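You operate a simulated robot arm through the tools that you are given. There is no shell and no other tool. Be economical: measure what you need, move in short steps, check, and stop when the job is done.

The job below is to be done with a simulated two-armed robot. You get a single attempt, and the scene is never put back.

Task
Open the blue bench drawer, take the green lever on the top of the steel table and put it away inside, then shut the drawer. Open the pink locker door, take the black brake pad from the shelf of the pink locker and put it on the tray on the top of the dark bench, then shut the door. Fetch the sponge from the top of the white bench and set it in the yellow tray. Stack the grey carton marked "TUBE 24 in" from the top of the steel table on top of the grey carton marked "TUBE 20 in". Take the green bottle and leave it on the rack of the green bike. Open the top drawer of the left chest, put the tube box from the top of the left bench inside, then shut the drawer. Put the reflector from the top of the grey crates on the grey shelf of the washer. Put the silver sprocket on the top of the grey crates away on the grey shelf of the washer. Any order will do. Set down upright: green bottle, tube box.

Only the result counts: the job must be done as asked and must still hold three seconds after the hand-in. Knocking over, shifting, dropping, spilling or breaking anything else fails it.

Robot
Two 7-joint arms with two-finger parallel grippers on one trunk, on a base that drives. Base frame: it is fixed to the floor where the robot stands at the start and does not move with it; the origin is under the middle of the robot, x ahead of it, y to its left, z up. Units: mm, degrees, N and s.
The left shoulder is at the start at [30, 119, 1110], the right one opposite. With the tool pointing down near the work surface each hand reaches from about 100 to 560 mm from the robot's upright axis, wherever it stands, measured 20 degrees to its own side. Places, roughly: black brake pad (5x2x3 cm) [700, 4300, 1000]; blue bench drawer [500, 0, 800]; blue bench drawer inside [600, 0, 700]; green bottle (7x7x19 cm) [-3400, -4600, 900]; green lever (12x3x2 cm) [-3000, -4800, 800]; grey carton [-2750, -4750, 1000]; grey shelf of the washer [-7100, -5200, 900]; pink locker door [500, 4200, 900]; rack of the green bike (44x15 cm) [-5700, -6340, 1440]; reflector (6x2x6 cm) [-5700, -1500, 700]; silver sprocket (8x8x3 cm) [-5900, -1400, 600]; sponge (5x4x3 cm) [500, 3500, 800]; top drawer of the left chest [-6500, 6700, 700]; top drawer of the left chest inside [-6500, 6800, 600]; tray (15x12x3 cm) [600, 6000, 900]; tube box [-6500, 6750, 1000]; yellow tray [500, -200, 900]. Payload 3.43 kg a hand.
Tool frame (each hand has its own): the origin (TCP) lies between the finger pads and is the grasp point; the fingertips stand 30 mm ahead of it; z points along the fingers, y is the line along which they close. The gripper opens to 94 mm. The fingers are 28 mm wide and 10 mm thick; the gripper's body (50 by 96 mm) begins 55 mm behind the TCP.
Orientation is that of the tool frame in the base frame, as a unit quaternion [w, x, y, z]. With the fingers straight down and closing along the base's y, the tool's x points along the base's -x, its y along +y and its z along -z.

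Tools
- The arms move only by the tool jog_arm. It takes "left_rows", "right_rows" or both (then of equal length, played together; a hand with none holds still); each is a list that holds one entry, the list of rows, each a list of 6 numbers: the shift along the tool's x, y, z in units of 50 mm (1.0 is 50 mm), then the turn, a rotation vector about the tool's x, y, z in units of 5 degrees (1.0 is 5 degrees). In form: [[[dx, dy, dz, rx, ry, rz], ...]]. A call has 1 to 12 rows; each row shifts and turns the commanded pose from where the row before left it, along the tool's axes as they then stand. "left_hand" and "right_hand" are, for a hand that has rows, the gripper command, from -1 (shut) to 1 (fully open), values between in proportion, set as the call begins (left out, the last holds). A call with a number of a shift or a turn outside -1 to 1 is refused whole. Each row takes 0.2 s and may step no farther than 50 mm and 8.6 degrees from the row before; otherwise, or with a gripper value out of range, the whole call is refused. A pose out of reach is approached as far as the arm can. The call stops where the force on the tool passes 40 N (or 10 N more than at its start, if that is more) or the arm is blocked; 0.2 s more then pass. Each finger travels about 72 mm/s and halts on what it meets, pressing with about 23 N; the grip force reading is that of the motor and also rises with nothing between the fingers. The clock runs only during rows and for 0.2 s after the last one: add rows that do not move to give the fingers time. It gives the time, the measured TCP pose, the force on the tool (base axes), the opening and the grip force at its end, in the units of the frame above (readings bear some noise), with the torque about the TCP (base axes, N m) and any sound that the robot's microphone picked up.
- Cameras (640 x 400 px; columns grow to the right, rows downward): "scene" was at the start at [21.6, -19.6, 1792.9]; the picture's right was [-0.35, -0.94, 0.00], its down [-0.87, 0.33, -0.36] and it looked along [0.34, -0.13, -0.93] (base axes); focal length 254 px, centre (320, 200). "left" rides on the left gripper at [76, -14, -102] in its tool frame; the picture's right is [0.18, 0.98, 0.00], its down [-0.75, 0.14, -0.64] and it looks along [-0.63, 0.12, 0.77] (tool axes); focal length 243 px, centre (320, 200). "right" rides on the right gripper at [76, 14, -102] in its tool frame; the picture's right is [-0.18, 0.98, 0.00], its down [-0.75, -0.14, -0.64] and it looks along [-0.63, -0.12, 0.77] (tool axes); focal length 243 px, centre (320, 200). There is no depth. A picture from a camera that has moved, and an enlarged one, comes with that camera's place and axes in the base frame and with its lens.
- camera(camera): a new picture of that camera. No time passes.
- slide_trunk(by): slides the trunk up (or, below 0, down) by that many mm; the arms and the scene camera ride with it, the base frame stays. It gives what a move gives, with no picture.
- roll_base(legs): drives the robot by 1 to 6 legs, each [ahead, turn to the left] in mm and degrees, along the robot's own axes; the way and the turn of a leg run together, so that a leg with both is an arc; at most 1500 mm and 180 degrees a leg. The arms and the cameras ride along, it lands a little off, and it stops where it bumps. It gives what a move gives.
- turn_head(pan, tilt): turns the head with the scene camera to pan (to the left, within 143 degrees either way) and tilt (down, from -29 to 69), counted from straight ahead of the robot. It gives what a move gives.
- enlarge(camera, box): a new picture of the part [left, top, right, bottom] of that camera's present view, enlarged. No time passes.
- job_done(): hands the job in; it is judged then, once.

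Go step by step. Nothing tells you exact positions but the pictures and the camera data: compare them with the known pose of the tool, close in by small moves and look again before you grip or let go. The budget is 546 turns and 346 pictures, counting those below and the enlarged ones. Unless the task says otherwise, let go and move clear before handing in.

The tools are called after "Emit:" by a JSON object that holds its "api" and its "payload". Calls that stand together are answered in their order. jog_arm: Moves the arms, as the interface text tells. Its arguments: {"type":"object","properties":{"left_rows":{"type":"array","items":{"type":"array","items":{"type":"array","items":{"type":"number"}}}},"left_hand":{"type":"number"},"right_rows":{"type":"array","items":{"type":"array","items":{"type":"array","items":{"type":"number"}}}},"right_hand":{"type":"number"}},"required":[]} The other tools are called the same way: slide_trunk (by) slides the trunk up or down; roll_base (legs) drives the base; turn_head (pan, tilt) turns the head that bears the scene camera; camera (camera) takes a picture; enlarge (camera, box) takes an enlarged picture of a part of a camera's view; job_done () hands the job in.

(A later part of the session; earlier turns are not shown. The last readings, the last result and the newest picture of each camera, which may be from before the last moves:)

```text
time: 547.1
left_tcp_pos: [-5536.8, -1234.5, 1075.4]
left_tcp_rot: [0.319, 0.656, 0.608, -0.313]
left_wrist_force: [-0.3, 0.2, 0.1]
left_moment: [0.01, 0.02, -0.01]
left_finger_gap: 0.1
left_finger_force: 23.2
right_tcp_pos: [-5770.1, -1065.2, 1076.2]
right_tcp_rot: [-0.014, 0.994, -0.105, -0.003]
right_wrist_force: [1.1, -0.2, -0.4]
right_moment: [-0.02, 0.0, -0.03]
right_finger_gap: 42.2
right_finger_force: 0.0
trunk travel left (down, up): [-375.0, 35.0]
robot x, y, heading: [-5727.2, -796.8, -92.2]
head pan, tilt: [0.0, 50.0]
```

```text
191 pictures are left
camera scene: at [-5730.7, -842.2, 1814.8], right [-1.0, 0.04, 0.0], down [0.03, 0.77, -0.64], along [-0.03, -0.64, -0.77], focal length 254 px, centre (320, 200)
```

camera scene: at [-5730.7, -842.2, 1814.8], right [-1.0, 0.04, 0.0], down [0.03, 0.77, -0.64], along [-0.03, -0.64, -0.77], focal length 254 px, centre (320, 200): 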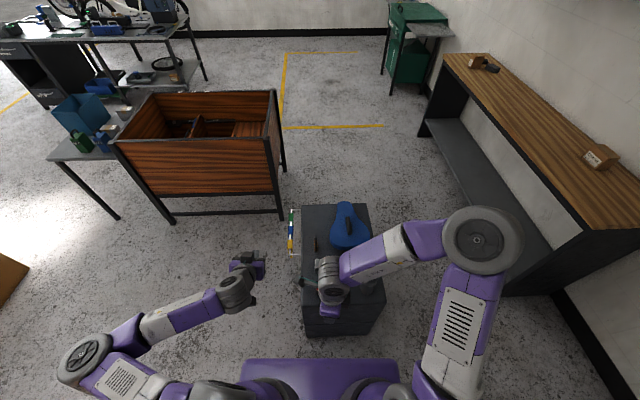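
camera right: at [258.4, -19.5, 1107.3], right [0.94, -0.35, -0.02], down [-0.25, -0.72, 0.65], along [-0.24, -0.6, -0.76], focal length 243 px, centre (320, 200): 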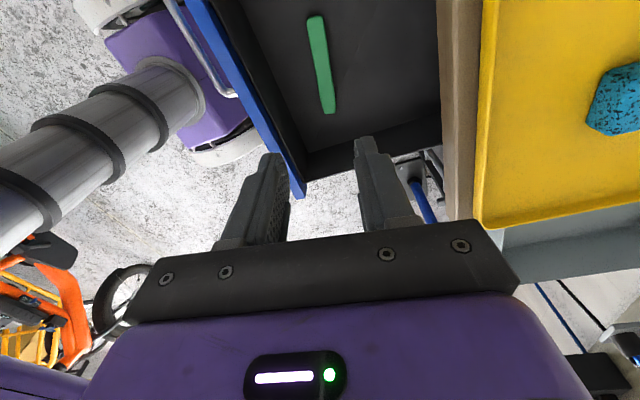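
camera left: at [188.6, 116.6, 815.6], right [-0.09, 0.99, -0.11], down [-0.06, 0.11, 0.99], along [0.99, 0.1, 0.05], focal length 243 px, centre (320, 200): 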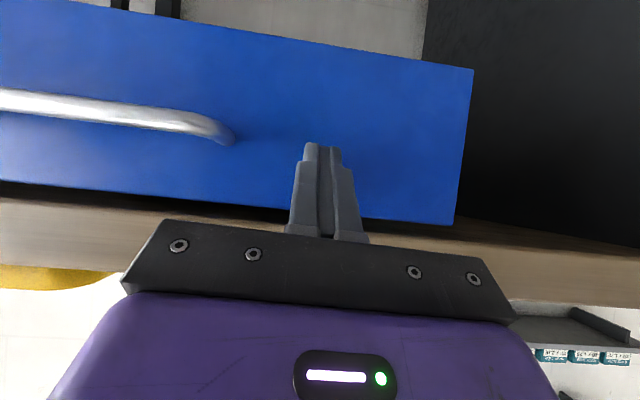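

Emit:
{"api": "camera", "payload": {"camera": "right"}}

Emit:
{"api": "enlarge", "payload": {"camera": "scene", "box": [270, 190, 400, 310]}}

```text
190 pictures are left
camera right: at [-5698.4, -1096.9, 1177.3], right [-0.38, -0.92, -0.02], down [-0.71, 0.28, 0.65], along [-0.59, 0.27, -0.76], focal length 243 px, centre (320, 200)
```

right: 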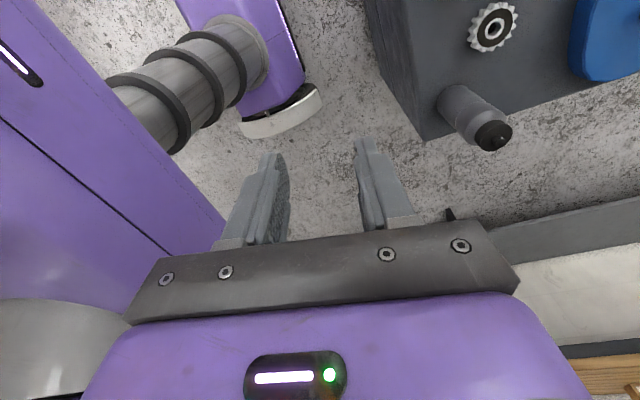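

```text
3.33 times, centred on (335, 250) of scene
camera zoom: at [-5730.7, -842.2, 1814.8], right [-1.0, 0.04, 0.0], down [0.03, 0.77, -0.64], along [-0.03, -0.64, -0.77], focal length 845 px, centre (270, 33)
```

zoom: 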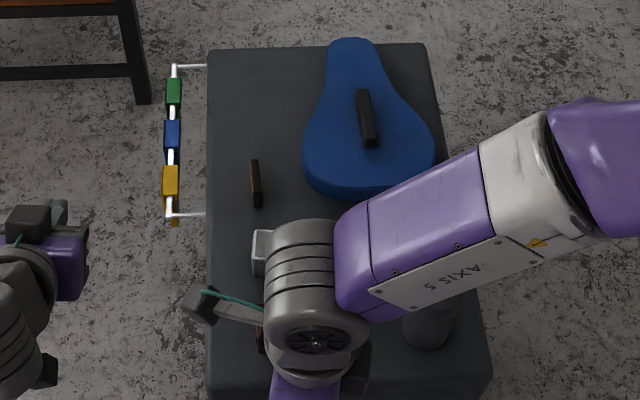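

Emit:
{"api": "roll_base", "payload": {"legs": [[60, 2]]}}

Emit:
{"api": "slide_trunk", "payload": {"by": -220}}

Emit:
{"api": "jog_arm", "payload": {"right_rows": [[[-0.45, 0.6, 0, 0, 0, 0], [-0.45, 0.6, 0, 0, 0, 0], [-0.45, 0.6, 0, 0, 0, 0], [-0.2, 0.6, 0, 0, 0, 0], [0, 0.6, 0, 0, 0, 0], [0, 0.6, 0, 0, 0, 0]]], "right_hand": 1}}

Emit:
{"api": "camera", "payload": {"camera": "right"}}

```text
time: 548.0
left_tcp_pos: [-5523.2, -1286.6, 1075.2]
left_tcp_rot: [0.323, 0.647, 0.619, -0.306]
left_wrist_force: [-0.6, -0.8, 0.3]
left_moment: [0.04, -0.01, 0.02]
left_finger_gap: 0.3
left_finger_force: 22.8
right_tcp_pos: [-5762.0, -1126.0, 1075.9]
right_tcp_rot: [-0.013, 0.996, -0.088, -0.002]
right_wrist_force: [-0.3, 0.8, -0.3]
right_moment: [0.02, -0.01, 0.02]
right_finger_gap: 42.2
right_finger_force: 0.0
trunk travel left (down, up): [-375.0, 35.0]
robot x, y, heading: [-5729.9, -850.7, -90.7]
head pan, tilt: [0.0, 50.0]
```

```text
time: 550.4
left_tcp_pos: [-5523.6, -1288.2, 854.7]
left_tcp_rot: [0.324, 0.646, 0.618, -0.308]
left_wrist_force: [-0.1, -0.1, -1.0]
left_moment: [0.03, -0.03, -0.01]
left_finger_gap: 0.0
left_finger_force: 22.2
right_tcp_pos: [-5762.2, -1125.2, 857.1]
right_tcp_rot: [-0.014, 0.996, -0.088, -0.002]
right_wrist_force: [0.9, 0.5, -0.5]
right_moment: [0.0, -0.01, -0.03]
right_finger_gap: 42.2
right_finger_force: 0.1
trunk travel left (down, up): [-155.0, 255.0]
robot x, y, heading: [-5733.4, -856.4, -90.4]
head pan, tilt: [0.0, 50.0]
```

```text
time: 551.8
left_tcp_pos: [-5522.9, -1286.5, 855.0]
left_tcp_rot: [0.324, 0.647, 0.618, -0.308]
left_wrist_force: [0.8, 0.8, 0.0]
left_moment: [0.02, -0.01, 0.0]
left_finger_gap: 0.0
left_finger_force: 23.5
right_tcp_pos: [-5870.1, -1289.9, 850.2]
right_tcp_rot: [-0.014, 0.996, -0.087, -0.002]
right_wrist_force: [0.6, 0.4, -0.5]
right_moment: [-0.01, 0.02, -0.01]
right_finger_gap: 94.1
right_finger_force: 0.0
trunk travel left (down, up): [-155.0, 255.0]
robot x, y, heading: [-5728.4, -853.5, -90.5]
head pan, tilt: [0.0, 50.0]
```

```text
188 pictures are left
camera right: at [-5797.7, -1320.0, 952.5], right [-0.35, -0.94, -0.02], down [-0.72, 0.25, 0.65], along [-0.6, 0.25, -0.76], focal length 243 px, centre (320, 200)
```

right: 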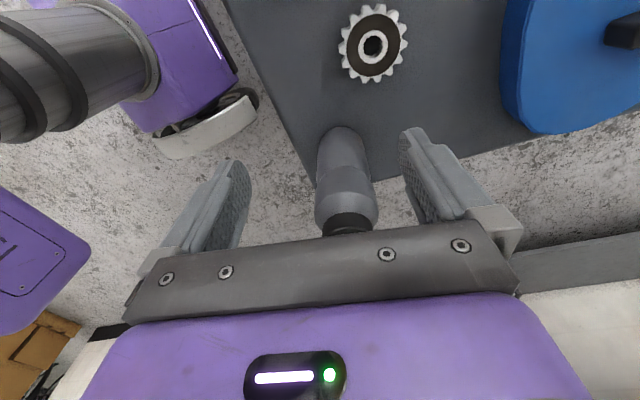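

Emit:
{"api": "jog_arm", "payload": {"right_rows": [[[0.235, 0.59, 0, 0, 0, 0], [0.235, 0.59, 0, 0, 0, 0], [0, 0, 0.9, 0, 0, 0], [0, 0, 0.9, 0, 0, 0]]]}}

Emit:
{"api": "camera", "payload": {"camera": "right"}}

```text
time: 552.8
left_tcp_pos: [-5523.2, -1287.6, 855.1]
left_tcp_rot: [0.324, 0.647, 0.618, -0.308]
left_wrist_force: [0.7, 0.1, 0.5]
left_moment: [0.0, -0.01, 0.0]
left_finger_gap: 0.0
left_finger_force: 23.0
right_tcp_pos: [-5857.9, -1351.5, 759.7]
right_tcp_rot: [-0.013, 0.996, -0.087, -0.002]
right_wrist_force: [-0.1, 0.1, -0.6]
right_moment: [0.01, 0.0, -0.01]
right_finger_gap: 94.1
right_finger_force: 0.0
trunk travel left (down, up): [-155.0, 255.0]
robot x, y, heading: [-5727.0, -854.9, -90.6]
head pan, tilt: [0.0, 50.0]
```

```text
187 pictures are left
camera right: at [-5783.8, -1381.4, 861.3], right [-0.35, -0.94, -0.02], down [-0.72, 0.25, 0.65], along [-0.6, 0.25, -0.76], focal length 243 px, centre (320, 200)
```

right: 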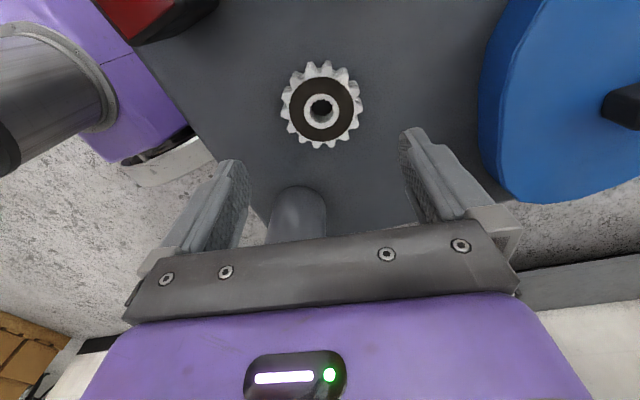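

Emit:
{"api": "jog_arm", "payload": {"right_rows": [[[0, -0.08, 0.6, 0, 0, 0], [0, 0, 0.6, 0, 0, 0], [0, 0, 0.5, 0, 0, 0]]]}}

Emit:
{"api": "camera", "payload": {"camera": "right"}}

```text
time: 553.6
left_tcp_pos: [-5521.8, -1286.7, 854.9]
left_tcp_rot: [0.324, 0.646, 0.618, -0.308]
left_wrist_force: [0.5, -0.1, -0.6]
left_moment: [0.0, 0.0, 0.01]
left_finger_gap: 0.0
left_finger_force: 23.4
right_tcp_pos: [-5857.5, -1343.9, 674.8]
right_tcp_rot: [-0.012, 0.996, -0.088, -0.002]
right_wrist_force: [-0.6, 0.7, 0.2]
right_moment: [0.02, 0.01, -0.01]
right_finger_gap: 94.4
right_finger_force: 0.0
trunk travel left (down, up): [-155.0, 255.0]
robot x, y, heading: [-5730.8, -855.5, -90.3]
head pan, tilt: [0.0, 50.0]
```

```text
186 pictures are left
camera right: at [-5784.5, -1373.7, 776.3], right [-0.35, -0.94, -0.02], down [-0.72, 0.25, 0.65], along [-0.6, 0.25, -0.76], focal length 243 px, centre (320, 200)
```

right: 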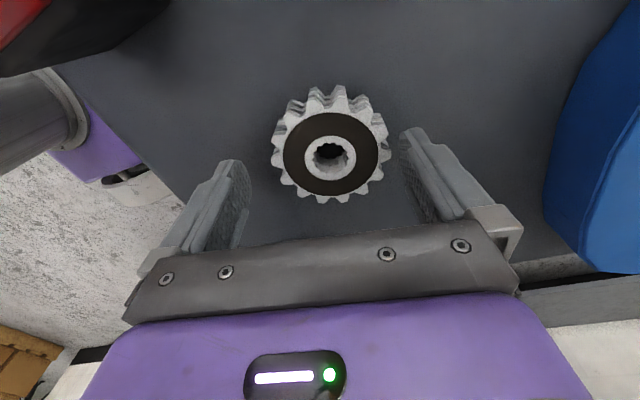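

Emit:
{"api": "jog_arm", "payload": {"right_rows": [[[0, 0.06, 0.2, 0, 0, 0], [0, 0, 0.15, 0, 0, 0], [0, 0, 0.1, 0, 0, 0]]]}}

Emit:
{"api": "camera", "payload": {"camera": "right"}}

```text
time: 554.5
left_tcp_pos: [-5522.4, -1284.9, 855.6]
left_tcp_rot: [0.325, 0.647, 0.617, -0.309]
left_wrist_force: [0.1, 0.5, -1.1]
left_moment: [0.0, 0.0, 0.01]
left_finger_gap: 0.0
left_finger_force: 22.4
right_tcp_pos: [-5857.0, -1348.6, 658.4]
right_tcp_rot: [-0.008, 0.996, -0.088, -0.001]
right_wrist_force: [-2.0, 9.0, 21.1]
right_moment: [-0.8, 0.05, -0.11]
right_finger_gap: 88.6
right_finger_force: 0.1
trunk travel left (down, up): [-155.0, 255.0]
robot x, y, heading: [-5729.8, -854.3, -90.6]
head pan, tilt: [0.0, 50.0]
stopped in row 3 (right hand): the force on the tool passed its limit at 42 N (the readings are from after the stop); the commanded pose is now the measured one
```

```text
185 pictures are left
camera right: at [-5785.0, -1376.8, 760.3], right [-0.35, -0.94, -0.01], down [-0.72, 0.26, 0.65], along [-0.6, 0.24, -0.76], focal length 243 px, centre (320, 200)
```

right: 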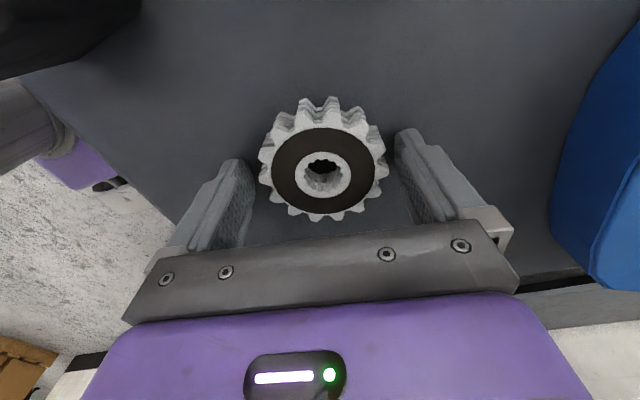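

Emit:
{"api": "jog_arm", "payload": {"right_rows": [[[0, 0, -0.06, 0, 0, 0], [0, 0, 0, 0, 0, 0]]]}}

Emit:
{"api": "jog_arm", "payload": {"right_rows": [[[0, 0, 0, 0, 0, 0], [0, 0, 0, 0, 0, 0], [0, 0, 0, 0, 0, 0]]], "right_hand": -1}}

Emit:
{"api": "camera", "payload": {"camera": "right"}}

```text
time: 555.1
left_tcp_pos: [-5522.9, -1285.9, 854.6]
left_tcp_rot: [0.323, 0.647, 0.618, -0.308]
left_wrist_force: [0.0, 0.5, -0.9]
left_moment: [0.01, -0.02, -0.01]
left_finger_gap: 0.0
left_finger_force: 22.6
right_tcp_pos: [-5858.5, -1348.0, 659.0]
right_tcp_rot: [-0.009, 0.996, -0.088, -0.001]
right_wrist_force: [-0.2, 4.4, 4.9]
right_moment: [-0.12, 0.02, 0.01]
right_finger_gap: 90.8
right_finger_force: 0.1
trunk travel left (down, up): [-155.0, 255.0]
robot x, y, heading: [-5727.9, -855.7, -90.5]
head pan, tilt: [0.0, 50.0]
```

```text
time: 555.9
left_tcp_pos: [-5522.9, -1288.0, 855.0]
left_tcp_rot: [0.325, 0.646, 0.619, -0.308]
left_wrist_force: [0.1, -0.2, 0.9]
left_moment: [0.0, -0.03, -0.02]
left_finger_gap: 0.2
left_finger_force: 23.3
right_tcp_pos: [-5858.4, -1349.1, 659.3]
right_tcp_rot: [-0.007, 0.996, -0.089, -0.002]
right_wrist_force: [0.0, -0.8, 0.5]
right_moment: [-0.14, 0.05, -0.01]
right_finger_gap: 71.3
right_finger_force: 23.2
trunk travel left (down, up): [-155.0, 255.0]
robot x, y, heading: [-5727.4, -851.6, -90.7]
head pan, tilt: [0.0, 50.0]
```

```text
184 pictures are left
camera right: at [-5785.0, -1377.2, 760.6], right [-0.35, -0.94, -0.02], down [-0.72, 0.26, 0.65], along [-0.6, 0.24, -0.76], focal length 243 px, centre (320, 200)
```

right: 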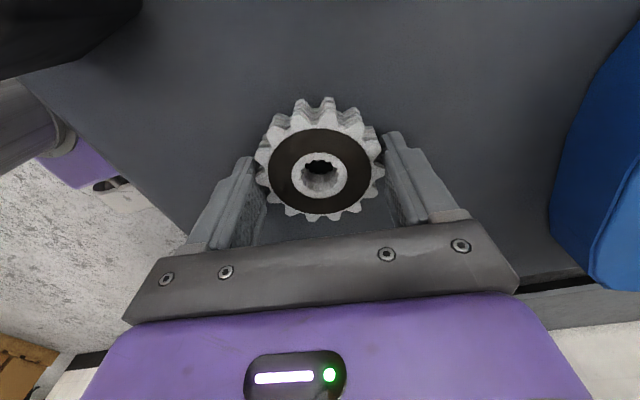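

Sprocket gripped (71 mm). Lift it straight up and pull the right arm back, then look at the reflector.

Emit:
{"api": "jog_arm", "payload": {"right_rows": [[[0, 0, -0.4, 0, 0, 0], [0, 0, -0.9, 0, 0, 0], [0, 0, -0.9, 0, 0, 0], [0, 0, -0.9, 0, 0, 0], [0, 0, -0.9, 0, 0, 0], [0, -0.8, 0, 0, 0, 0], [0, -0.8, 0, 0, 0, 0], [0, -0.8, 0, 0, 0, 0]]]}}

Emit:
{"api": "camera", "payload": {"camera": "right"}}

Emit:
{"api": "enlarge", "payload": {"camera": "scene", "box": [240, 180, 420, 310]}}

```text
time: 557.7
left_tcp_pos: [-5522.3, -1286.1, 853.8]
left_tcp_rot: [0.324, 0.646, 0.619, -0.307]
left_wrist_force: [0.0, 0.4, 0.1]
left_moment: [-0.02, -0.01, 0.06]
left_finger_gap: 0.2
left_finger_force: 22.5
right_tcp_pos: [-5837.9, -1235.3, 858.9]
right_tcp_rot: [-0.007, 0.996, -0.087, 0.0]
right_wrist_force: [0.5, 0.9, -4.1]
right_moment: [0.01, 0.01, 0.03]
right_finger_gap: 71.4
right_finger_force: 23.3
trunk travel left (down, up): [-155.0, 255.0]
robot x, y, heading: [-5730.6, -855.3, -90.3]
head pan, tilt: [0.0, 50.0]
```

```text
183 pictures are left
camera right: at [-5764.6, -1264.1, 961.1], right [-0.35, -0.94, -0.01], down [-0.72, 0.26, 0.65], along [-0.6, 0.24, -0.76], focal length 243 px, centre (320, 200)
```

right: 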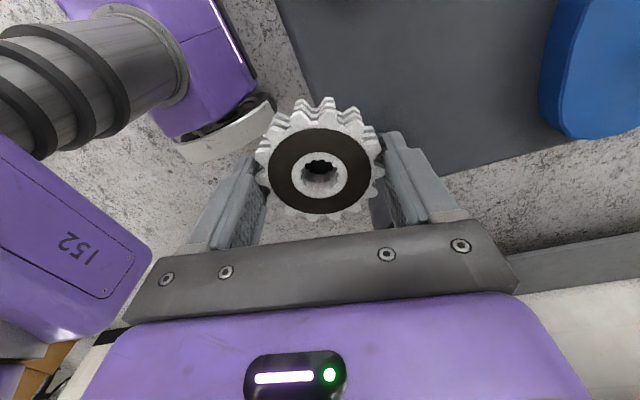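

```text
3.08 times, centred on (330, 245) of scene
camera zoom: at [-5730.4, -900.3, 1594.9], right [-1.0, 0.01, 0.0], down [0.01, 0.77, -0.64], along [-0.01, -0.64, -0.77], focal length 780 px, centre (289, 62)
```

zoom: 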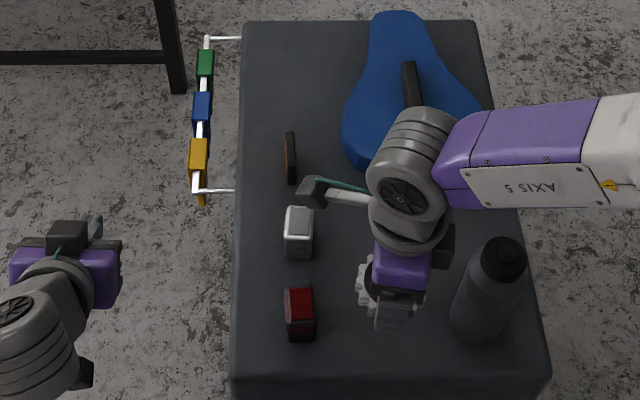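

Emit:
{"api": "roll_base", "payload": {"legs": [[55, 0]]}}

Emit:
{"api": "jog_arm", "payload": {"left_rows": [[[0, 0, 0, 0, 1, 0], [0, 0, 0, 0, 1, 0], [0, 0, 0, 0, 1, 0], [0, 0, 0, 0, 1, 0], [0, 0, 0, 0, 1, 0], [0, 0, 0, 0, 1, 0], [0, 0, 0, 0, 1, 0]]], "left_hand": 0.1}}

```text
time: 558.7
left_tcp_pos: [-5523.9, -1342.4, 854.4]
left_tcp_rot: [0.323, 0.647, 0.618, -0.307]
left_wrist_force: [0.1, 0.1, 0.5]
left_moment: [0.01, -0.02, 0.03]
left_finger_gap: 0.0
left_finger_force: 22.8
right_tcp_pos: [-5837.0, -1291.7, 860.0]
right_tcp_rot: [-0.009, 0.996, -0.087, -0.001]
right_wrist_force: [0.0, -0.4, -4.1]
right_moment: [0.05, -0.03, 0.01]
right_finger_gap: 71.2
right_finger_force: 23.3
trunk travel left (down, up): [-155.0, 255.0]
robot x, y, heading: [-5731.3, -907.5, -90.4]
head pan, tilt: [0.0, 50.0]
```

```text
time: 560.3
left_tcp_pos: [-5525.4, -1341.7, 855.8]
left_tcp_rot: [0.122, 0.709, 0.687, -0.098]
left_wrist_force: [0.1, 0.1, 0.3]
left_moment: [0.01, 0.01, -0.01]
left_finger_gap: 51.6
left_finger_force: 0.0
right_tcp_pos: [-5838.8, -1290.2, 859.7]
right_tcp_rot: [-0.008, 0.996, -0.088, -0.001]
right_wrist_force: [-0.4, -0.2, -4.0]
right_moment: [-0.02, 0.01, 0.02]
right_finger_gap: 71.4
right_finger_force: 23.4
trunk travel left (down, up): [-155.0, 255.0]
robot x, y, heading: [-5723.2, -907.9, -90.3]
head pan, tilt: [0.0, 50.0]
```

Emit:
{"api": "jog_arm", "payload": {"right_rows": [[[0, 0, -0.8, 0, 0, 0], [0, 0, -0.5, 0, 0, 0], [-0.75, -0.28, 0, 0, 0, 0], [-0.75, -0.28, 0, 0, 0, 0], [-0.75, -0.28, 0, 0, 0, 0]]]}}

Emit:
{"api": "jog_arm", "payload": {"left_rows": [[[-0.49, -0.715, 0.27, 0, 0, 0], [-0.49, -0.715, 0.27, 0, 0, 0], [-0.49, -0.715, 0.27, 0, 0, 0], [-0.49, -0.715, 0.27, 0, 0, 0], [-0.49, -0.715, 0.27, 0, 0, 0], [-0.49, -0.715, 0.27, 0, 0, 0]]]}}

Emit:
{"api": "camera", "payload": {"camera": "left"}}

Emit:
{"api": "enlarge", "payload": {"camera": "scene", "box": [240, 160, 420, 290]}}

```text
time: 561.5
left_tcp_pos: [-5523.2, -1340.6, 856.3]
left_tcp_rot: [0.124, 0.709, 0.687, -0.1]
left_wrist_force: [0.5, 0.1, 1.5]
left_moment: [-0.01, -0.01, -0.01]
left_finger_gap: 51.6
left_finger_force: 0.0
right_tcp_pos: [-5940.9, -1228.3, 925.9]
right_tcp_rot: [-0.008, 0.996, -0.088, -0.002]
right_wrist_force: [-0.1, -0.5, -4.0]
right_moment: [0.03, -0.02, 0.0]
right_finger_gap: 71.6
right_finger_force: 22.8
trunk travel left (down, up): [-155.0, 255.0]
robot x, y, heading: [-5727.4, -908.4, -90.6]
head pan, tilt: [0.0, 50.0]
```

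```text
time: 562.9
left_tcp_pos: [-5741.1, -1500.6, 814.3]
left_tcp_rot: [0.123, 0.709, 0.687, -0.099]
left_wrist_force: [0.2, 0.4, 0.2]
left_moment: [-0.01, 0.02, 0.0]
left_finger_gap: 51.5
left_finger_force: 0.0
right_tcp_pos: [-5941.4, -1229.9, 924.8]
right_tcp_rot: [-0.008, 0.996, -0.088, -0.001]
right_wrist_force: [0.2, -0.2, -4.6]
right_moment: [0.0, -0.03, -0.05]
right_finger_gap: 71.3
right_finger_force: 22.9
trunk travel left (down, up): [-155.0, 255.0]
robot x, y, heading: [-5734.5, -905.8, -90.7]
head pan, tilt: [0.0, 50.0]
```

```text
181 pictures are left
camera left: at [-5755.0, -1397.0, 888.3], right [0.99, 0.15, -0.02], down [0.09, -0.52, 0.85], along [0.12, -0.84, -0.53], focal length 243 px, centre (320, 200)
```

left: 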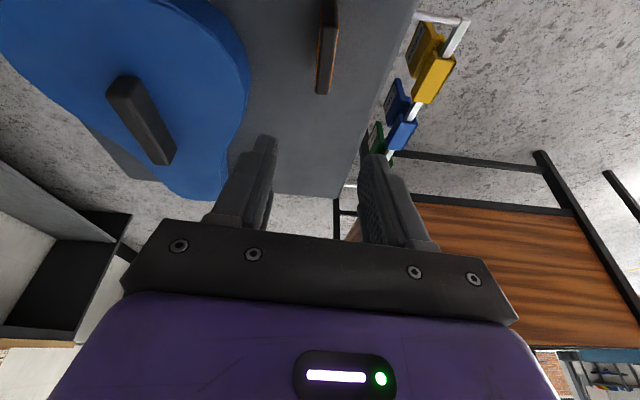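

```text
3.08 times, centred on (330, 225) of scene
camera zoom: at [-5732.4, -956.0, 1594.8], right [-1.0, 0.01, 0.0], down [0.01, 0.77, -0.64], along [-0.01, -0.64, -0.77], focal length 780 px, centre (289, 123)
```

zoom: 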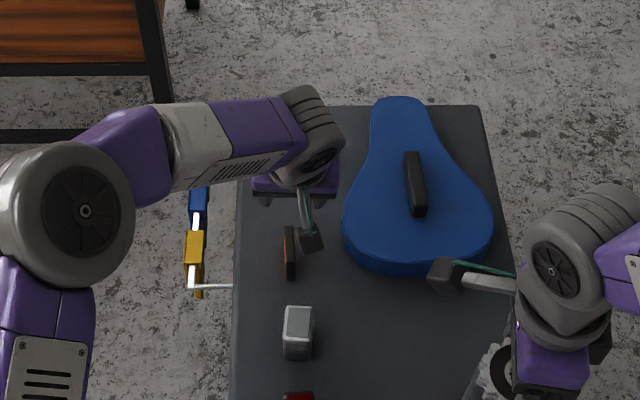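

Emit:
{"api": "jog_arm", "payload": {"left_rows": [[[0.26, -0.03, 0.69, 0, 0, 0], [0.24, -0.03, 0.695, 0, 0, 0], [0.22, -0.03, 0.695, 0, 0, 0]]]}}

Emit:
{"api": "camera", "payload": {"camera": "left"}}

Emit:
{"api": "enlarge", "payload": {"camera": "scene", "box": [240, 160, 420, 290]}}

```text
time: 563.7
left_tcp_pos: [-5741.0, -1499.1, 705.0]
left_tcp_rot: [0.123, 0.71, 0.686, -0.1]
left_wrist_force: [-0.1, 0.1, -0.4]
left_moment: [-0.02, 0.0, 0.0]
left_finger_gap: 51.6
left_finger_force: 0.2
right_tcp_pos: [-5941.4, -1229.8, 924.6]
right_tcp_rot: [-0.008, 0.996, -0.089, -0.001]
right_wrist_force: [0.7, 0.8, -4.0]
right_moment: [-0.02, -0.04, -0.02]
right_finger_gap: 71.2
right_finger_force: 22.7
trunk travel left (down, up): [-155.0, 255.0]
robot x, y, heading: [-5730.8, -907.0, -90.5]
head pan, tilt: [0.0, 50.0]
```

```text
179 pictures are left
camera left: at [-5756.7, -1394.7, 778.0], right [0.99, 0.15, -0.02], down [0.09, -0.52, 0.85], along [0.12, -0.84, -0.53], focal length 243 px, centre (320, 200)
```

left: 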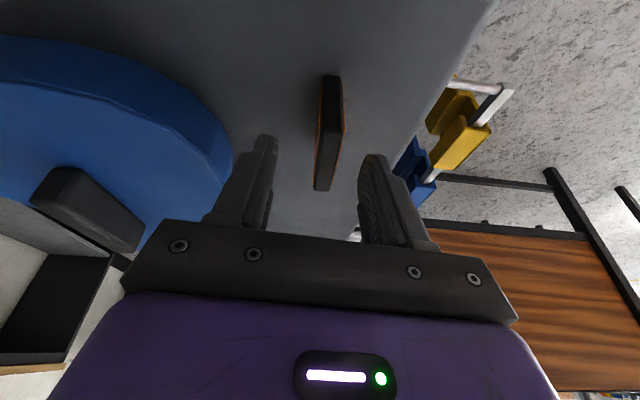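

```text
3.08 times, centred on (330, 225) of scene
camera zoom: at [-5731.6, -956.0, 1594.8], right [-1.0, 0.01, 0.0], down [0.01, 0.77, -0.64], along [-0.01, -0.64, -0.77], focal length 780 px, centre (289, 123)
```

zoom: 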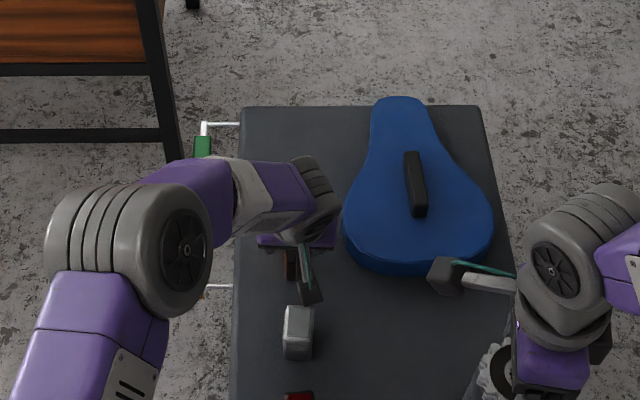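

Emit:
{"api": "jog_arm", "payload": {"left_rows": [[[0.13, 0.1, 0.38, 0, 0, 0], [0.1, 0, 0.3, 0, 0, 0]]]}}

Emit:
{"api": "jog_arm", "payload": {"left_rows": [[[0.02, 0, 0.08, 0, 0, 0], [0, 0, 0, 0, 0, 0], [0, 0, 0, 0, 0, 0], [0, 0, 0, 0, 0, 0]]], "left_hand": -1}}

Emit:
{"api": "camera", "payload": {"camera": "left"}}

```text
time: 564.3
left_tcp_pos: [-5737.0, -1497.8, 669.4]
left_tcp_rot: [0.123, 0.709, 0.688, -0.099]
left_wrist_force: [-0.2, -0.3, -0.2]
left_moment: [-0.01, 0.0, 0.0]
left_finger_gap: 51.5
left_finger_force: 0.0
right_tcp_pos: [-5941.7, -1229.4, 925.2]
right_tcp_rot: [-0.008, 0.996, -0.088, -0.002]
right_wrist_force: [0.1, 0.1, -3.5]
right_moment: [-0.01, -0.02, 0.0]
right_finger_gap: 71.2
right_finger_force: 23.3
trunk travel left (down, up): [-155.0, 255.0]
robot x, y, heading: [-5728.5, -905.5, -90.6]
head pan, tilt: [0.0, 50.0]
```

```text
time: 565.3
left_tcp_pos: [-5734.9, -1497.9, 665.1]
left_tcp_rot: [0.123, 0.71, 0.687, -0.099]
left_wrist_force: [-0.7, -0.4, 1.5]
left_moment: [-0.04, 0.0, 0.0]
left_finger_gap: 16.4
left_finger_force: 22.7
right_tcp_pos: [-5942.5, -1229.1, 925.6]
right_tcp_rot: [-0.008, 0.996, -0.088, -0.002]
right_wrist_force: [0.4, 1.0, -2.9]
right_moment: [-0.01, 0.03, 0.02]
right_finger_gap: 71.3
right_finger_force: 23.0
trunk travel left (down, up): [-155.0, 255.0]
robot x, y, heading: [-5731.9, -909.5, -90.4]
head pan, tilt: [0.0, 50.0]
```

```text
177 pictures are left
camera left: at [-5750.2, -1394.0, 738.9], right [0.99, 0.15, -0.02], down [0.09, -0.52, 0.85], along [0.12, -0.84, -0.53], focal length 243 px, centre (320, 200)
```

left: 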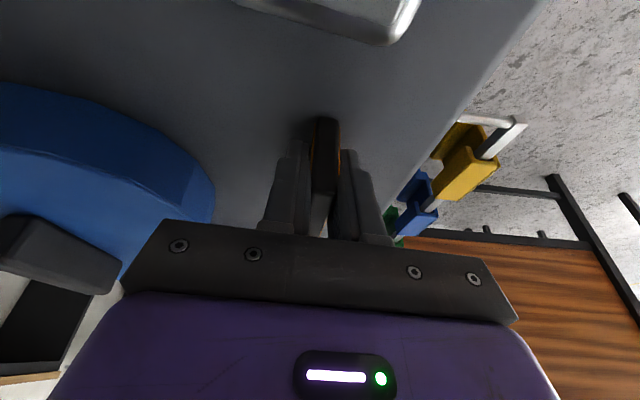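

Emit:
{"api": "jog_arm", "payload": {"left_rows": [[[-0.14, 0.015, -0.42, 0, 0, 0], [-0.276, 0.03, -0.854, 0, 0, 0], [-0.276, 0.03, -0.854, 0, 0, 0], [-0.276, 0.03, -0.854, 0, 0, 0], [-0.276, 0.03, -0.854, 0, 0, 0], [0.76, 0.2, -0.25, 0, 0, 0], [0.76, 0.2, -0.25, 0, 0, 0], [0.76, 0.2, -0.25, 0, 0, 0]]]}}

Emit:
{"api": "slide_trunk", "payload": {"by": 220}}

Emit:
{"api": "camera", "payload": {"camera": "left"}}

Emit:
{"api": "camera", "payload": {"camera": "scene"}}

```text
time: 567.1
left_tcp_pos: [-5702.0, -1379.8, 868.7]
left_tcp_rot: [0.123, 0.709, 0.687, -0.1]
left_wrist_force: [0.7, 0.3, 0.3]
left_moment: [0.01, 0.0, 0.0]
left_finger_gap: 16.5
left_finger_force: 22.8
right_tcp_pos: [-5942.1, -1229.6, 925.6]
right_tcp_rot: [-0.008, 0.996, -0.088, -0.002]
right_wrist_force: [-0.1, 0.1, -4.8]
right_moment: [0.02, -0.02, 0.0]
right_finger_gap: 71.4
right_finger_force: 23.4
trunk travel left (down, up): [-155.0, 255.0]
robot x, y, heading: [-5731.0, -907.0, -90.7]
head pan, tilt: [0.0, 50.0]
```

```text
time: 569.4
left_tcp_pos: [-5700.4, -1381.0, 1088.2]
left_tcp_rot: [0.122, 0.709, 0.687, -0.099]
left_wrist_force: [-1.0, -0.7, -0.2]
left_moment: [0.0, 0.0, 0.0]
left_finger_gap: 16.4
left_finger_force: 23.2
right_tcp_pos: [-5942.2, -1230.3, 1144.9]
right_tcp_rot: [-0.008, 0.996, -0.087, -0.002]
right_wrist_force: [0.2, 0.0, -4.4]
right_moment: [0.02, 0.01, 0.01]
right_finger_gap: 71.0
right_finger_force: 22.8
trunk travel left (down, up): [-375.0, 35.0]
robot x, y, heading: [-5728.4, -906.0, -90.6]
head pan, tilt: [0.0, 50.0]
```

```text
176 pictures are left
camera left: at [-5716.2, -1276.7, 1162.0], right [0.99, 0.15, -0.02], down [0.09, -0.52, 0.85], along [0.12, -0.84, -0.53], focal length 243 px, centre (320, 200)
```

left: 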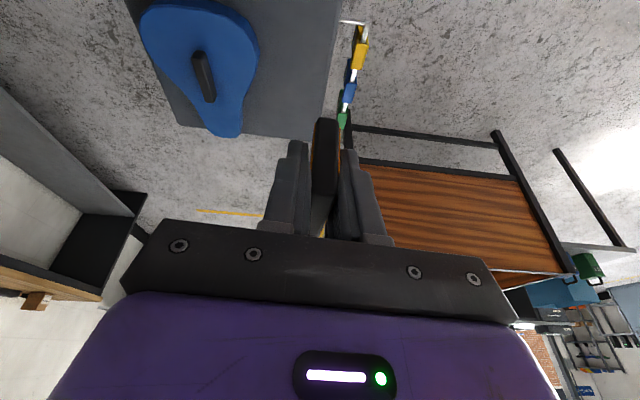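

```text
175 pictures are left
camera scene: at [-5731.4, -955.7, 1814.7], right [-1.0, 0.01, 0.0], down [0.01, 0.77, -0.64], along [-0.01, -0.64, -0.77], focal length 254 px, centre (320, 200)
```

scene: 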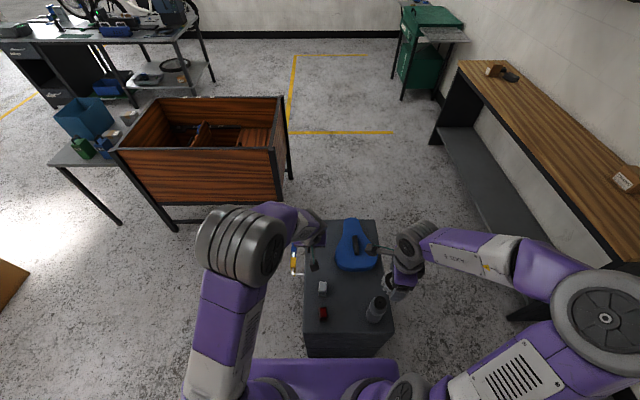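

Both pieces are in hand. I'll retrace through the corridor towards the washer.

Emit:
{"api": "roll_base", "payload": {"legs": [[-100, 0], [0, -89.4], [830, 0], [0, 90]]}}

Emit:
{"api": "turn_head", "payload": {"pan": 0, "tilt": 35}}

Emit:
{"api": "camera", "payload": {"camera": "scene"}}

```text
time: 582.2
left_tcp_pos: [-6537.4, -1263.0, 1088.6]
left_tcp_rot: [0.122, 0.715, 0.681, -0.1]
left_wrist_force: [0.9, -0.2, 0.0]
left_moment: [-0.01, 0.0, -0.01]
left_finger_gap: 16.4
left_finger_force: 22.9
right_tcp_pos: [-6775.2, -1110.0, 1145.2]
right_tcp_rot: [-0.008, 0.995, -0.096, -0.002]
right_wrist_force: [-0.2, 0.7, -3.6]
right_moment: [-0.01, -0.02, -0.03]
right_finger_gap: 71.2
right_finger_force: 23.1
trunk travel left (down, up): [-375.0, 35.0]
robot x, y, heading: [-6554.3, -789.6, -91.6]
head pan, tilt: [0.0, 50.0]
```

```text
time: 583.0
left_tcp_pos: [-6537.3, -1262.4, 1088.1]
left_tcp_rot: [0.122, 0.715, 0.681, -0.1]
left_wrist_force: [0.1, 1.4, 0.0]
left_moment: [0.0, 0.02, -0.04]
left_finger_gap: 16.4
left_finger_force: 22.7
right_tcp_pos: [-6776.0, -1107.8, 1145.4]
right_tcp_rot: [-0.009, 0.995, -0.097, -0.002]
right_wrist_force: [-1.4, 1.3, -4.1]
right_moment: [-0.02, 0.03, 0.02]
right_finger_gap: 71.4
right_finger_force: 23.0
trunk travel left (down, up): [-375.0, 35.0]
robot x, y, heading: [-6559.8, -789.2, -91.4]
head pan, tilt: [0.0, 35.0]
```

```text
174 pictures are left
camera scene: at [-6561.1, -848.8, 1836.5], right [-1.0, 0.02, 0.0], down [0.01, 0.57, -0.82], along [-0.02, -0.82, -0.57], focal length 254 px, centre (320, 200)
```

scene: 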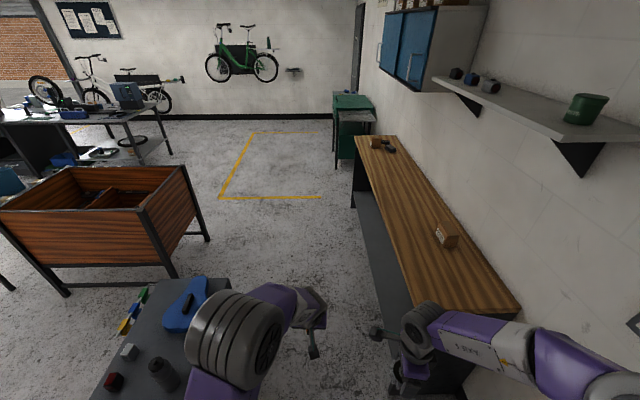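

Emit:
{"api": "roll_base", "payload": {"legs": [[0, 3.5], [1500, 0], [700, 0], [0, 8], [1300, 0]]}}

Emit:
{"api": "turn_head", "payload": {"pan": -40, "tilt": 30}}

Emit:
{"api": "camera", "payload": {"camera": "scene"}}

```text
time: 601.2
left_tcp_pos: [-6239.4, -4769.5, 1087.6]
left_tcp_rot: [0.128, 0.662, 0.733, -0.091]
left_wrist_force: [-0.4, 0.5, 1.0]
left_moment: [0.02, -0.03, 0.0]
left_finger_gap: 16.3
left_finger_force: 23.2
right_tcp_pos: [-6497.6, -4653.3, 1145.4]
right_tcp_rot: [-0.009, 1.0, -0.02, -0.002]
right_wrist_force: [-0.2, 0.0, -3.3]
right_moment: [-0.03, 0.03, 0.0]
right_finger_gap: 71.2
right_finger_force: 22.8
trunk travel left (down, up): [-375.0, 35.0]
robot x, y, heading: [-6328.4, -4305.1, -82.4]
head pan, tilt: [0.0, 35.0]
```

```text
time: 602.2
left_tcp_pos: [-6239.2, -4770.2, 1088.7]
left_tcp_rot: [0.129, 0.661, 0.734, -0.091]
left_wrist_force: [-0.6, -0.3, -0.8]
left_moment: [0.03, 0.02, 0.01]
left_finger_gap: 16.7
left_finger_force: 22.8
right_tcp_pos: [-6497.9, -4654.4, 1145.3]
right_tcp_rot: [-0.008, 1.0, -0.02, -0.002]
right_wrist_force: [-0.1, -0.3, -3.0]
right_moment: [-0.02, -0.03, -0.01]
right_finger_gap: 71.2
right_finger_force: 23.0
trunk travel left (down, up): [-375.0, 35.0]
robot x, y, heading: [-6330.9, -4305.1, -82.5]
head pan, tilt: [-40.0, 30.0]
```

```text
173 pictures are left
camera scene: at [-6385.0, -4353.5, 1844.3], right [-0.84, 0.54, 0.0], down [0.27, 0.42, -0.87], along [-0.47, -0.73, -0.5], focal length 254 px, centre (320, 200)
```

scene: 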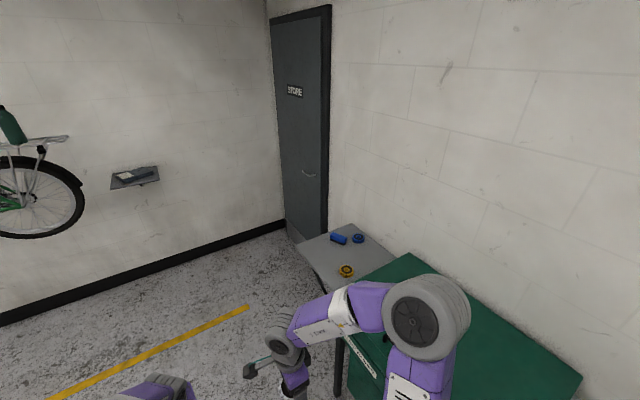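

Emit:
{"api": "roll_base", "payload": {"legs": [[920, 0], [0, -97.5], [180, 0]]}}

Emit:
{"api": "turn_head", "payload": {"pan": 0, "tilt": 40}}

Emit:
{"api": "camera", "payload": {"camera": "scene"}}

```text
time: 612.3
left_tcp_pos: [-6872.1, -5245.7, 1087.9]
left_tcp_rot: [0.018, 0.987, -0.015, -0.157]
left_wrist_force: [-0.7, -0.7, -1.0]
left_moment: [0.04, -0.02, 0.01]
left_finger_gap: 16.3
left_finger_force: 23.4
right_tcp_pos: [-6721.7, -5005.0, 1145.3]
right_tcp_rot: [0.008, -0.643, 0.766, -0.005]
right_wrist_force: [0.2, 0.1, -4.4]
right_moment: [0.0, 0.01, 0.02]
right_finger_gap: 71.2
right_finger_force: 22.8
trunk travel left (down, up): [-375.0, 35.0]
robot x, y, heading: [-6400.1, -5212.8, 179.4]
head pan, tilt: [-40.0, 30.0]
```

```text
time: 613.4
left_tcp_pos: [-6872.0, -5245.9, 1088.8]
left_tcp_rot: [0.017, 0.987, -0.015, -0.157]
left_wrist_force: [0.7, 0.8, -0.5]
left_moment: [0.0, 0.01, -0.03]
left_finger_gap: 16.5
left_finger_force: 22.6
right_tcp_pos: [-6721.5, -5004.9, 1144.8]
right_tcp_rot: [0.007, -0.642, 0.766, -0.006]
right_wrist_force: [-0.3, 0.4, -4.7]
right_moment: [-0.02, -0.02, 0.0]
right_finger_gap: 70.9
right_finger_force: 22.8
trunk travel left (down, up): [-375.0, 35.0]
robot x, y, heading: [-6396.2, -5218.4, 179.9]
head pan, tilt: [0.0, 40.0]
```

```text
172 pictures are left
camera scene: at [-6456.3, -5215.4, 1829.0], right [0.01, 1.0, 0.0], down [0.64, -0.01, -0.77], along [-0.77, 0.01, -0.64], focal length 254 px, centre (320, 200)
```

scene: 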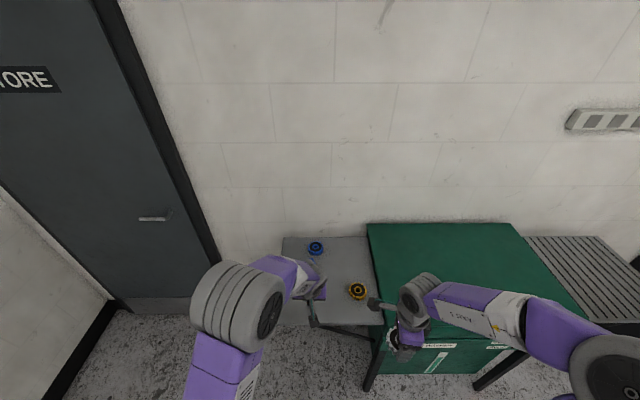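

Emit:
{"api": "enlarge", "payload": {"camera": "scene", "box": [260, 220, 420, 340]}}

Emit:
{"api": "camera", "payload": {"camera": "left"}}

```text
3.33 times, centred on (340, 280) of scene
camera zoom: at [-6456.3, -5215.4, 1829.0], right [0.01, 1.0, 0.0], down [0.64, -0.01, -0.77], along [-0.77, 0.01, -0.64], focal length 845 px, centre (253, -67)
```

zoom: 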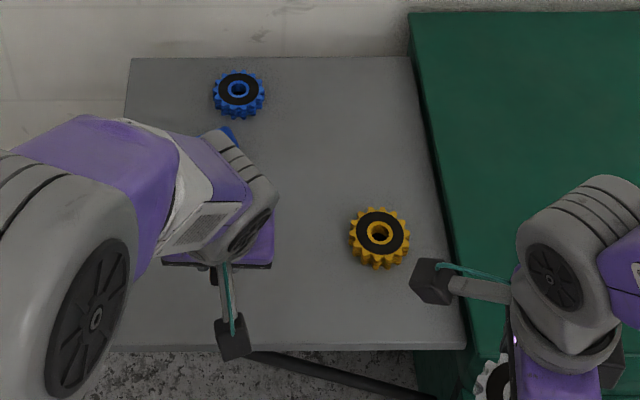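

```text
170 pictures are left
camera left: at [-6767.3, -5231.6, 1162.1], right [0.15, -0.99, -0.02], down [-0.52, -0.1, 0.85], along [-0.84, -0.12, -0.53], focal length 243 px, centre (320, 200)
```

left: 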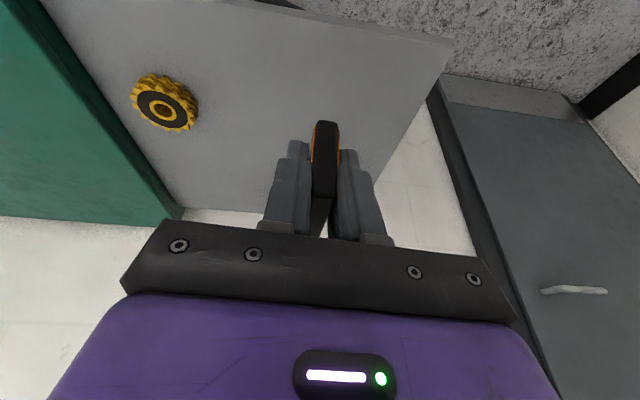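

Emit:
{"api": "jog_arm", "payload": {"left_rows": [[[-0.527, 0.373, 0.187, 0, 0, 0], [-0.527, 0.373, 0.187, 0, 0, 0], [-0.527, 0.373, 0.187, 0, 0, 0], [0.28, -0.034, 0.854, 0, 0, 0], [0.28, -0.034, 0.854, 0, 0, 0]]]}}

Emit:
{"api": "camera", "payload": {"camera": "left"}}

Emit:
{"api": "enlarge", "payload": {"camera": "scene", "box": [240, 220, 400, 340]}}

```text
time: 614.6
left_tcp_pos: [-6959.6, -5300.0, 998.4]
left_tcp_rot: [0.018, 0.987, -0.015, -0.157]
left_wrist_force: [-0.4, -0.1, -0.1]
left_moment: [-0.05, -0.01, 0.02]
left_finger_gap: 16.5
left_finger_force: 22.8
right_tcp_pos: [-6722.6, -5004.4, 1146.1]
right_tcp_rot: [0.008, -0.643, 0.766, -0.005]
right_wrist_force: [0.1, 0.4, -4.0]
right_moment: [0.01, -0.03, 0.04]
right_finger_gap: 71.1
right_finger_force: 23.3
trunk travel left (down, up): [-375.0, 35.0]
robot x, y, heading: [-6402.1, -5218.1, 179.6]
head pan, tilt: [0.0, 40.0]
```

```text
169 pictures are left
camera left: at [-6854.1, -5286.5, 1072.0], right [0.15, -0.99, -0.02], down [-0.52, -0.1, 0.85], along [-0.84, -0.12, -0.53], focal length 243 px, centre (320, 200)
```

left: 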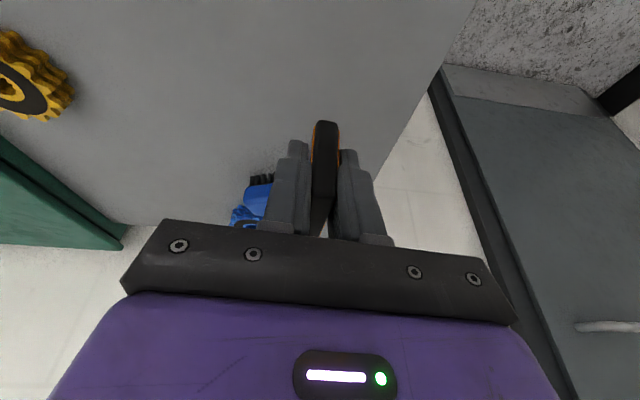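

```text
3.33 times, centred on (320, 280) of scene
camera zoom: at [-6456.9, -5215.5, 1828.9], right [0.01, 1.0, 0.0], down [0.64, 0.0, -0.77], along [-0.77, 0.01, -0.64], focal length 845 px, centre (320, -67)
```

zoom: 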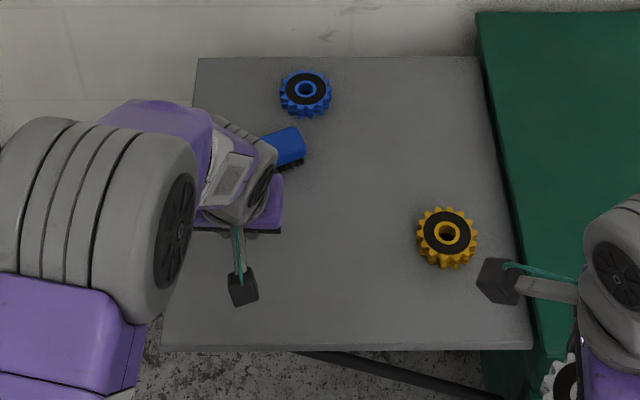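

Emit:
{"api": "jog_arm", "payload": {"left_rows": [[[0.217, -0.026, 0.664, 0, 0, 0], [0.05, 0, 0.152, 0, 0, 0], [0.05, 0, 0.152, 0, 0, 0], [0.05, 0, 0.152, 0, 0, 0]]]}}

Emit:
{"api": "camera", "payload": {"camera": "left"}}

```text
time: 615.6
left_tcp_pos: [-6957.8, -5299.9, 938.9]
left_tcp_rot: [0.017, 0.987, -0.016, -0.156]
left_wrist_force: [-0.4, 0.6, -0.3]
left_moment: [0.02, -0.03, -0.02]
left_finger_gap: 16.4
left_finger_force: 23.2
right_tcp_pos: [-6722.0, -5005.1, 1146.0]
right_tcp_rot: [0.007, -0.643, 0.766, -0.005]
right_wrist_force: [0.2, -0.4, -4.1]
right_moment: [-0.03, 0.01, -0.03]
right_finger_gap: 71.2
right_finger_force: 23.2
trunk travel left (down, up): [-375.0, 35.0]
robot x, y, heading: [-6400.3, -5217.2, 179.6]
head pan, tilt: [0.0, 40.0]
```

```text
167 pictures are left
camera left: at [-6852.5, -5286.0, 1013.8], right [0.15, -0.99, -0.02], down [-0.52, -0.1, 0.85], along [-0.84, -0.12, -0.53], focal length 243 px, centre (320, 200)
```

left: 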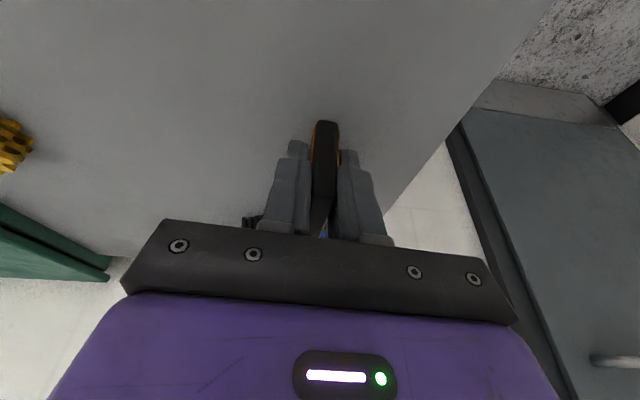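

Emit:
{"api": "jog_arm", "payload": {"left_rows": [[[0.04, 0, 0.133, 0, 0, 0], [0.04, 0, 0.133, 0, 0, 0], [0.04, 0, 0.133, 0, 0, 0]]]}}

Emit:
{"api": "camera", "payload": {"camera": "left"}}

```text
time: 616.4
left_tcp_pos: [-6957.8, -5300.6, 922.1]
left_tcp_rot: [0.016, 0.987, -0.016, -0.161]
left_wrist_force: [2.4, -1.3, 17.4]
left_moment: [0.04, -0.14, 0.02]
left_finger_gap: 16.7
left_finger_force: 23.0
right_tcp_pos: [-6719.7, -5003.9, 1146.9]
right_tcp_rot: [0.006, -0.643, 0.766, -0.005]
right_wrist_force: [-0.2, 0.5, -3.5]
right_moment: [-0.03, 0.0, -0.01]
right_finger_gap: 71.1
right_finger_force: 23.1
trunk travel left (down, up): [-375.0, 35.0]
robot x, y, heading: [-6401.0, -5217.7, 179.6]
head pan, tilt: [0.0, 40.0]
```

```text
166 pictures are left
camera left: at [-6853.1, -5287.1, 994.9], right [0.15, -0.99, -0.02], down [-0.51, -0.1, 0.85], along [-0.84, -0.12, -0.52], focal length 243 px, centre (320, 200)
```

left: 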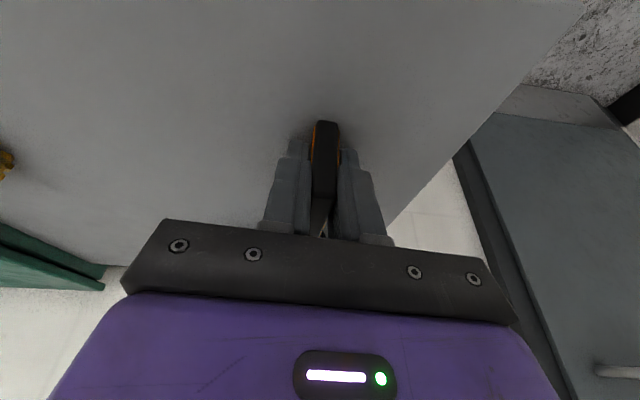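

Emit:
{"api": "jog_arm", "payload": {"left_rows": [[[-0.01, 0, -0.03, 0, 0, 0], [0, 0, 0, 0, 0, 0], [0, 0, 0, 0, 0, 0]]], "left_hand": -0.1}}

Emit:
{"api": "jog_arm", "payload": {"left_rows": [[[-0.15, 0, -0.45, 0, 0, 0], [-0.28, 0.034, -0.854, 0, 0, 0], [-0.28, 0.034, -0.854, 0, 0, 0], [-0.28, 0.034, -0.854, 0, 0, 0], [-0.28, 0.034, -0.854, 0, 0, 0]]]}}

Emit:
{"api": "camera", "payload": {"camera": "left"}}

```text
time: 617.2
left_tcp_pos: [-6957.1, -5300.7, 920.1]
left_tcp_rot: [0.016, 0.987, -0.015, -0.156]
left_wrist_force: [-0.8, -0.3, 0.8]
left_moment: [0.01, -0.02, 0.02]
left_finger_gap: 42.3
left_finger_force: 0.1
right_tcp_pos: [-6722.5, -5005.4, 1145.7]
right_tcp_rot: [0.008, -0.642, 0.766, -0.005]
right_wrist_force: [-0.2, 0.1, -3.4]
right_moment: [0.0, 0.03, -0.02]
right_finger_gap: 71.0
right_finger_force: 22.6
trunk travel left (down, up): [-375.0, 35.0]
robot x, y, heading: [-6401.7, -5219.9, 179.7]
head pan, tilt: [0.0, 40.0]
```

```text
time: 618.4
left_tcp_pos: [-6958.2, -5298.1, 1123.7]
left_tcp_rot: [0.017, 0.987, -0.015, -0.158]
left_wrist_force: [0.7, -1.2, 0.5]
left_moment: [-0.01, 0.0, 0.01]
left_finger_gap: 42.3
left_finger_force: 0.0
right_tcp_pos: [-6720.4, -5006.3, 1145.5]
right_tcp_rot: [0.006, -0.643, 0.766, -0.005]
right_wrist_force: [0.6, -0.4, -3.0]
right_moment: [0.0, 0.04, -0.02]
right_finger_gap: 71.0
right_finger_force: 22.8
trunk travel left (down, up): [-375.0, 35.0]
robot x, y, heading: [-6401.8, -5218.3, 179.8]
head pan, tilt: [0.0, 40.0]
```

```text
165 pictures are left
camera left: at [-6853.8, -5284.2, 1197.5], right [0.15, -0.99, -0.02], down [-0.52, -0.1, 0.85], along [-0.84, -0.12, -0.53], focal length 243 px, centre (320, 200)
```

left: 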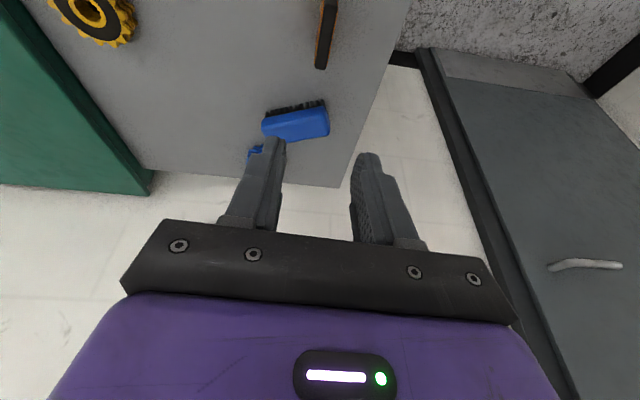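

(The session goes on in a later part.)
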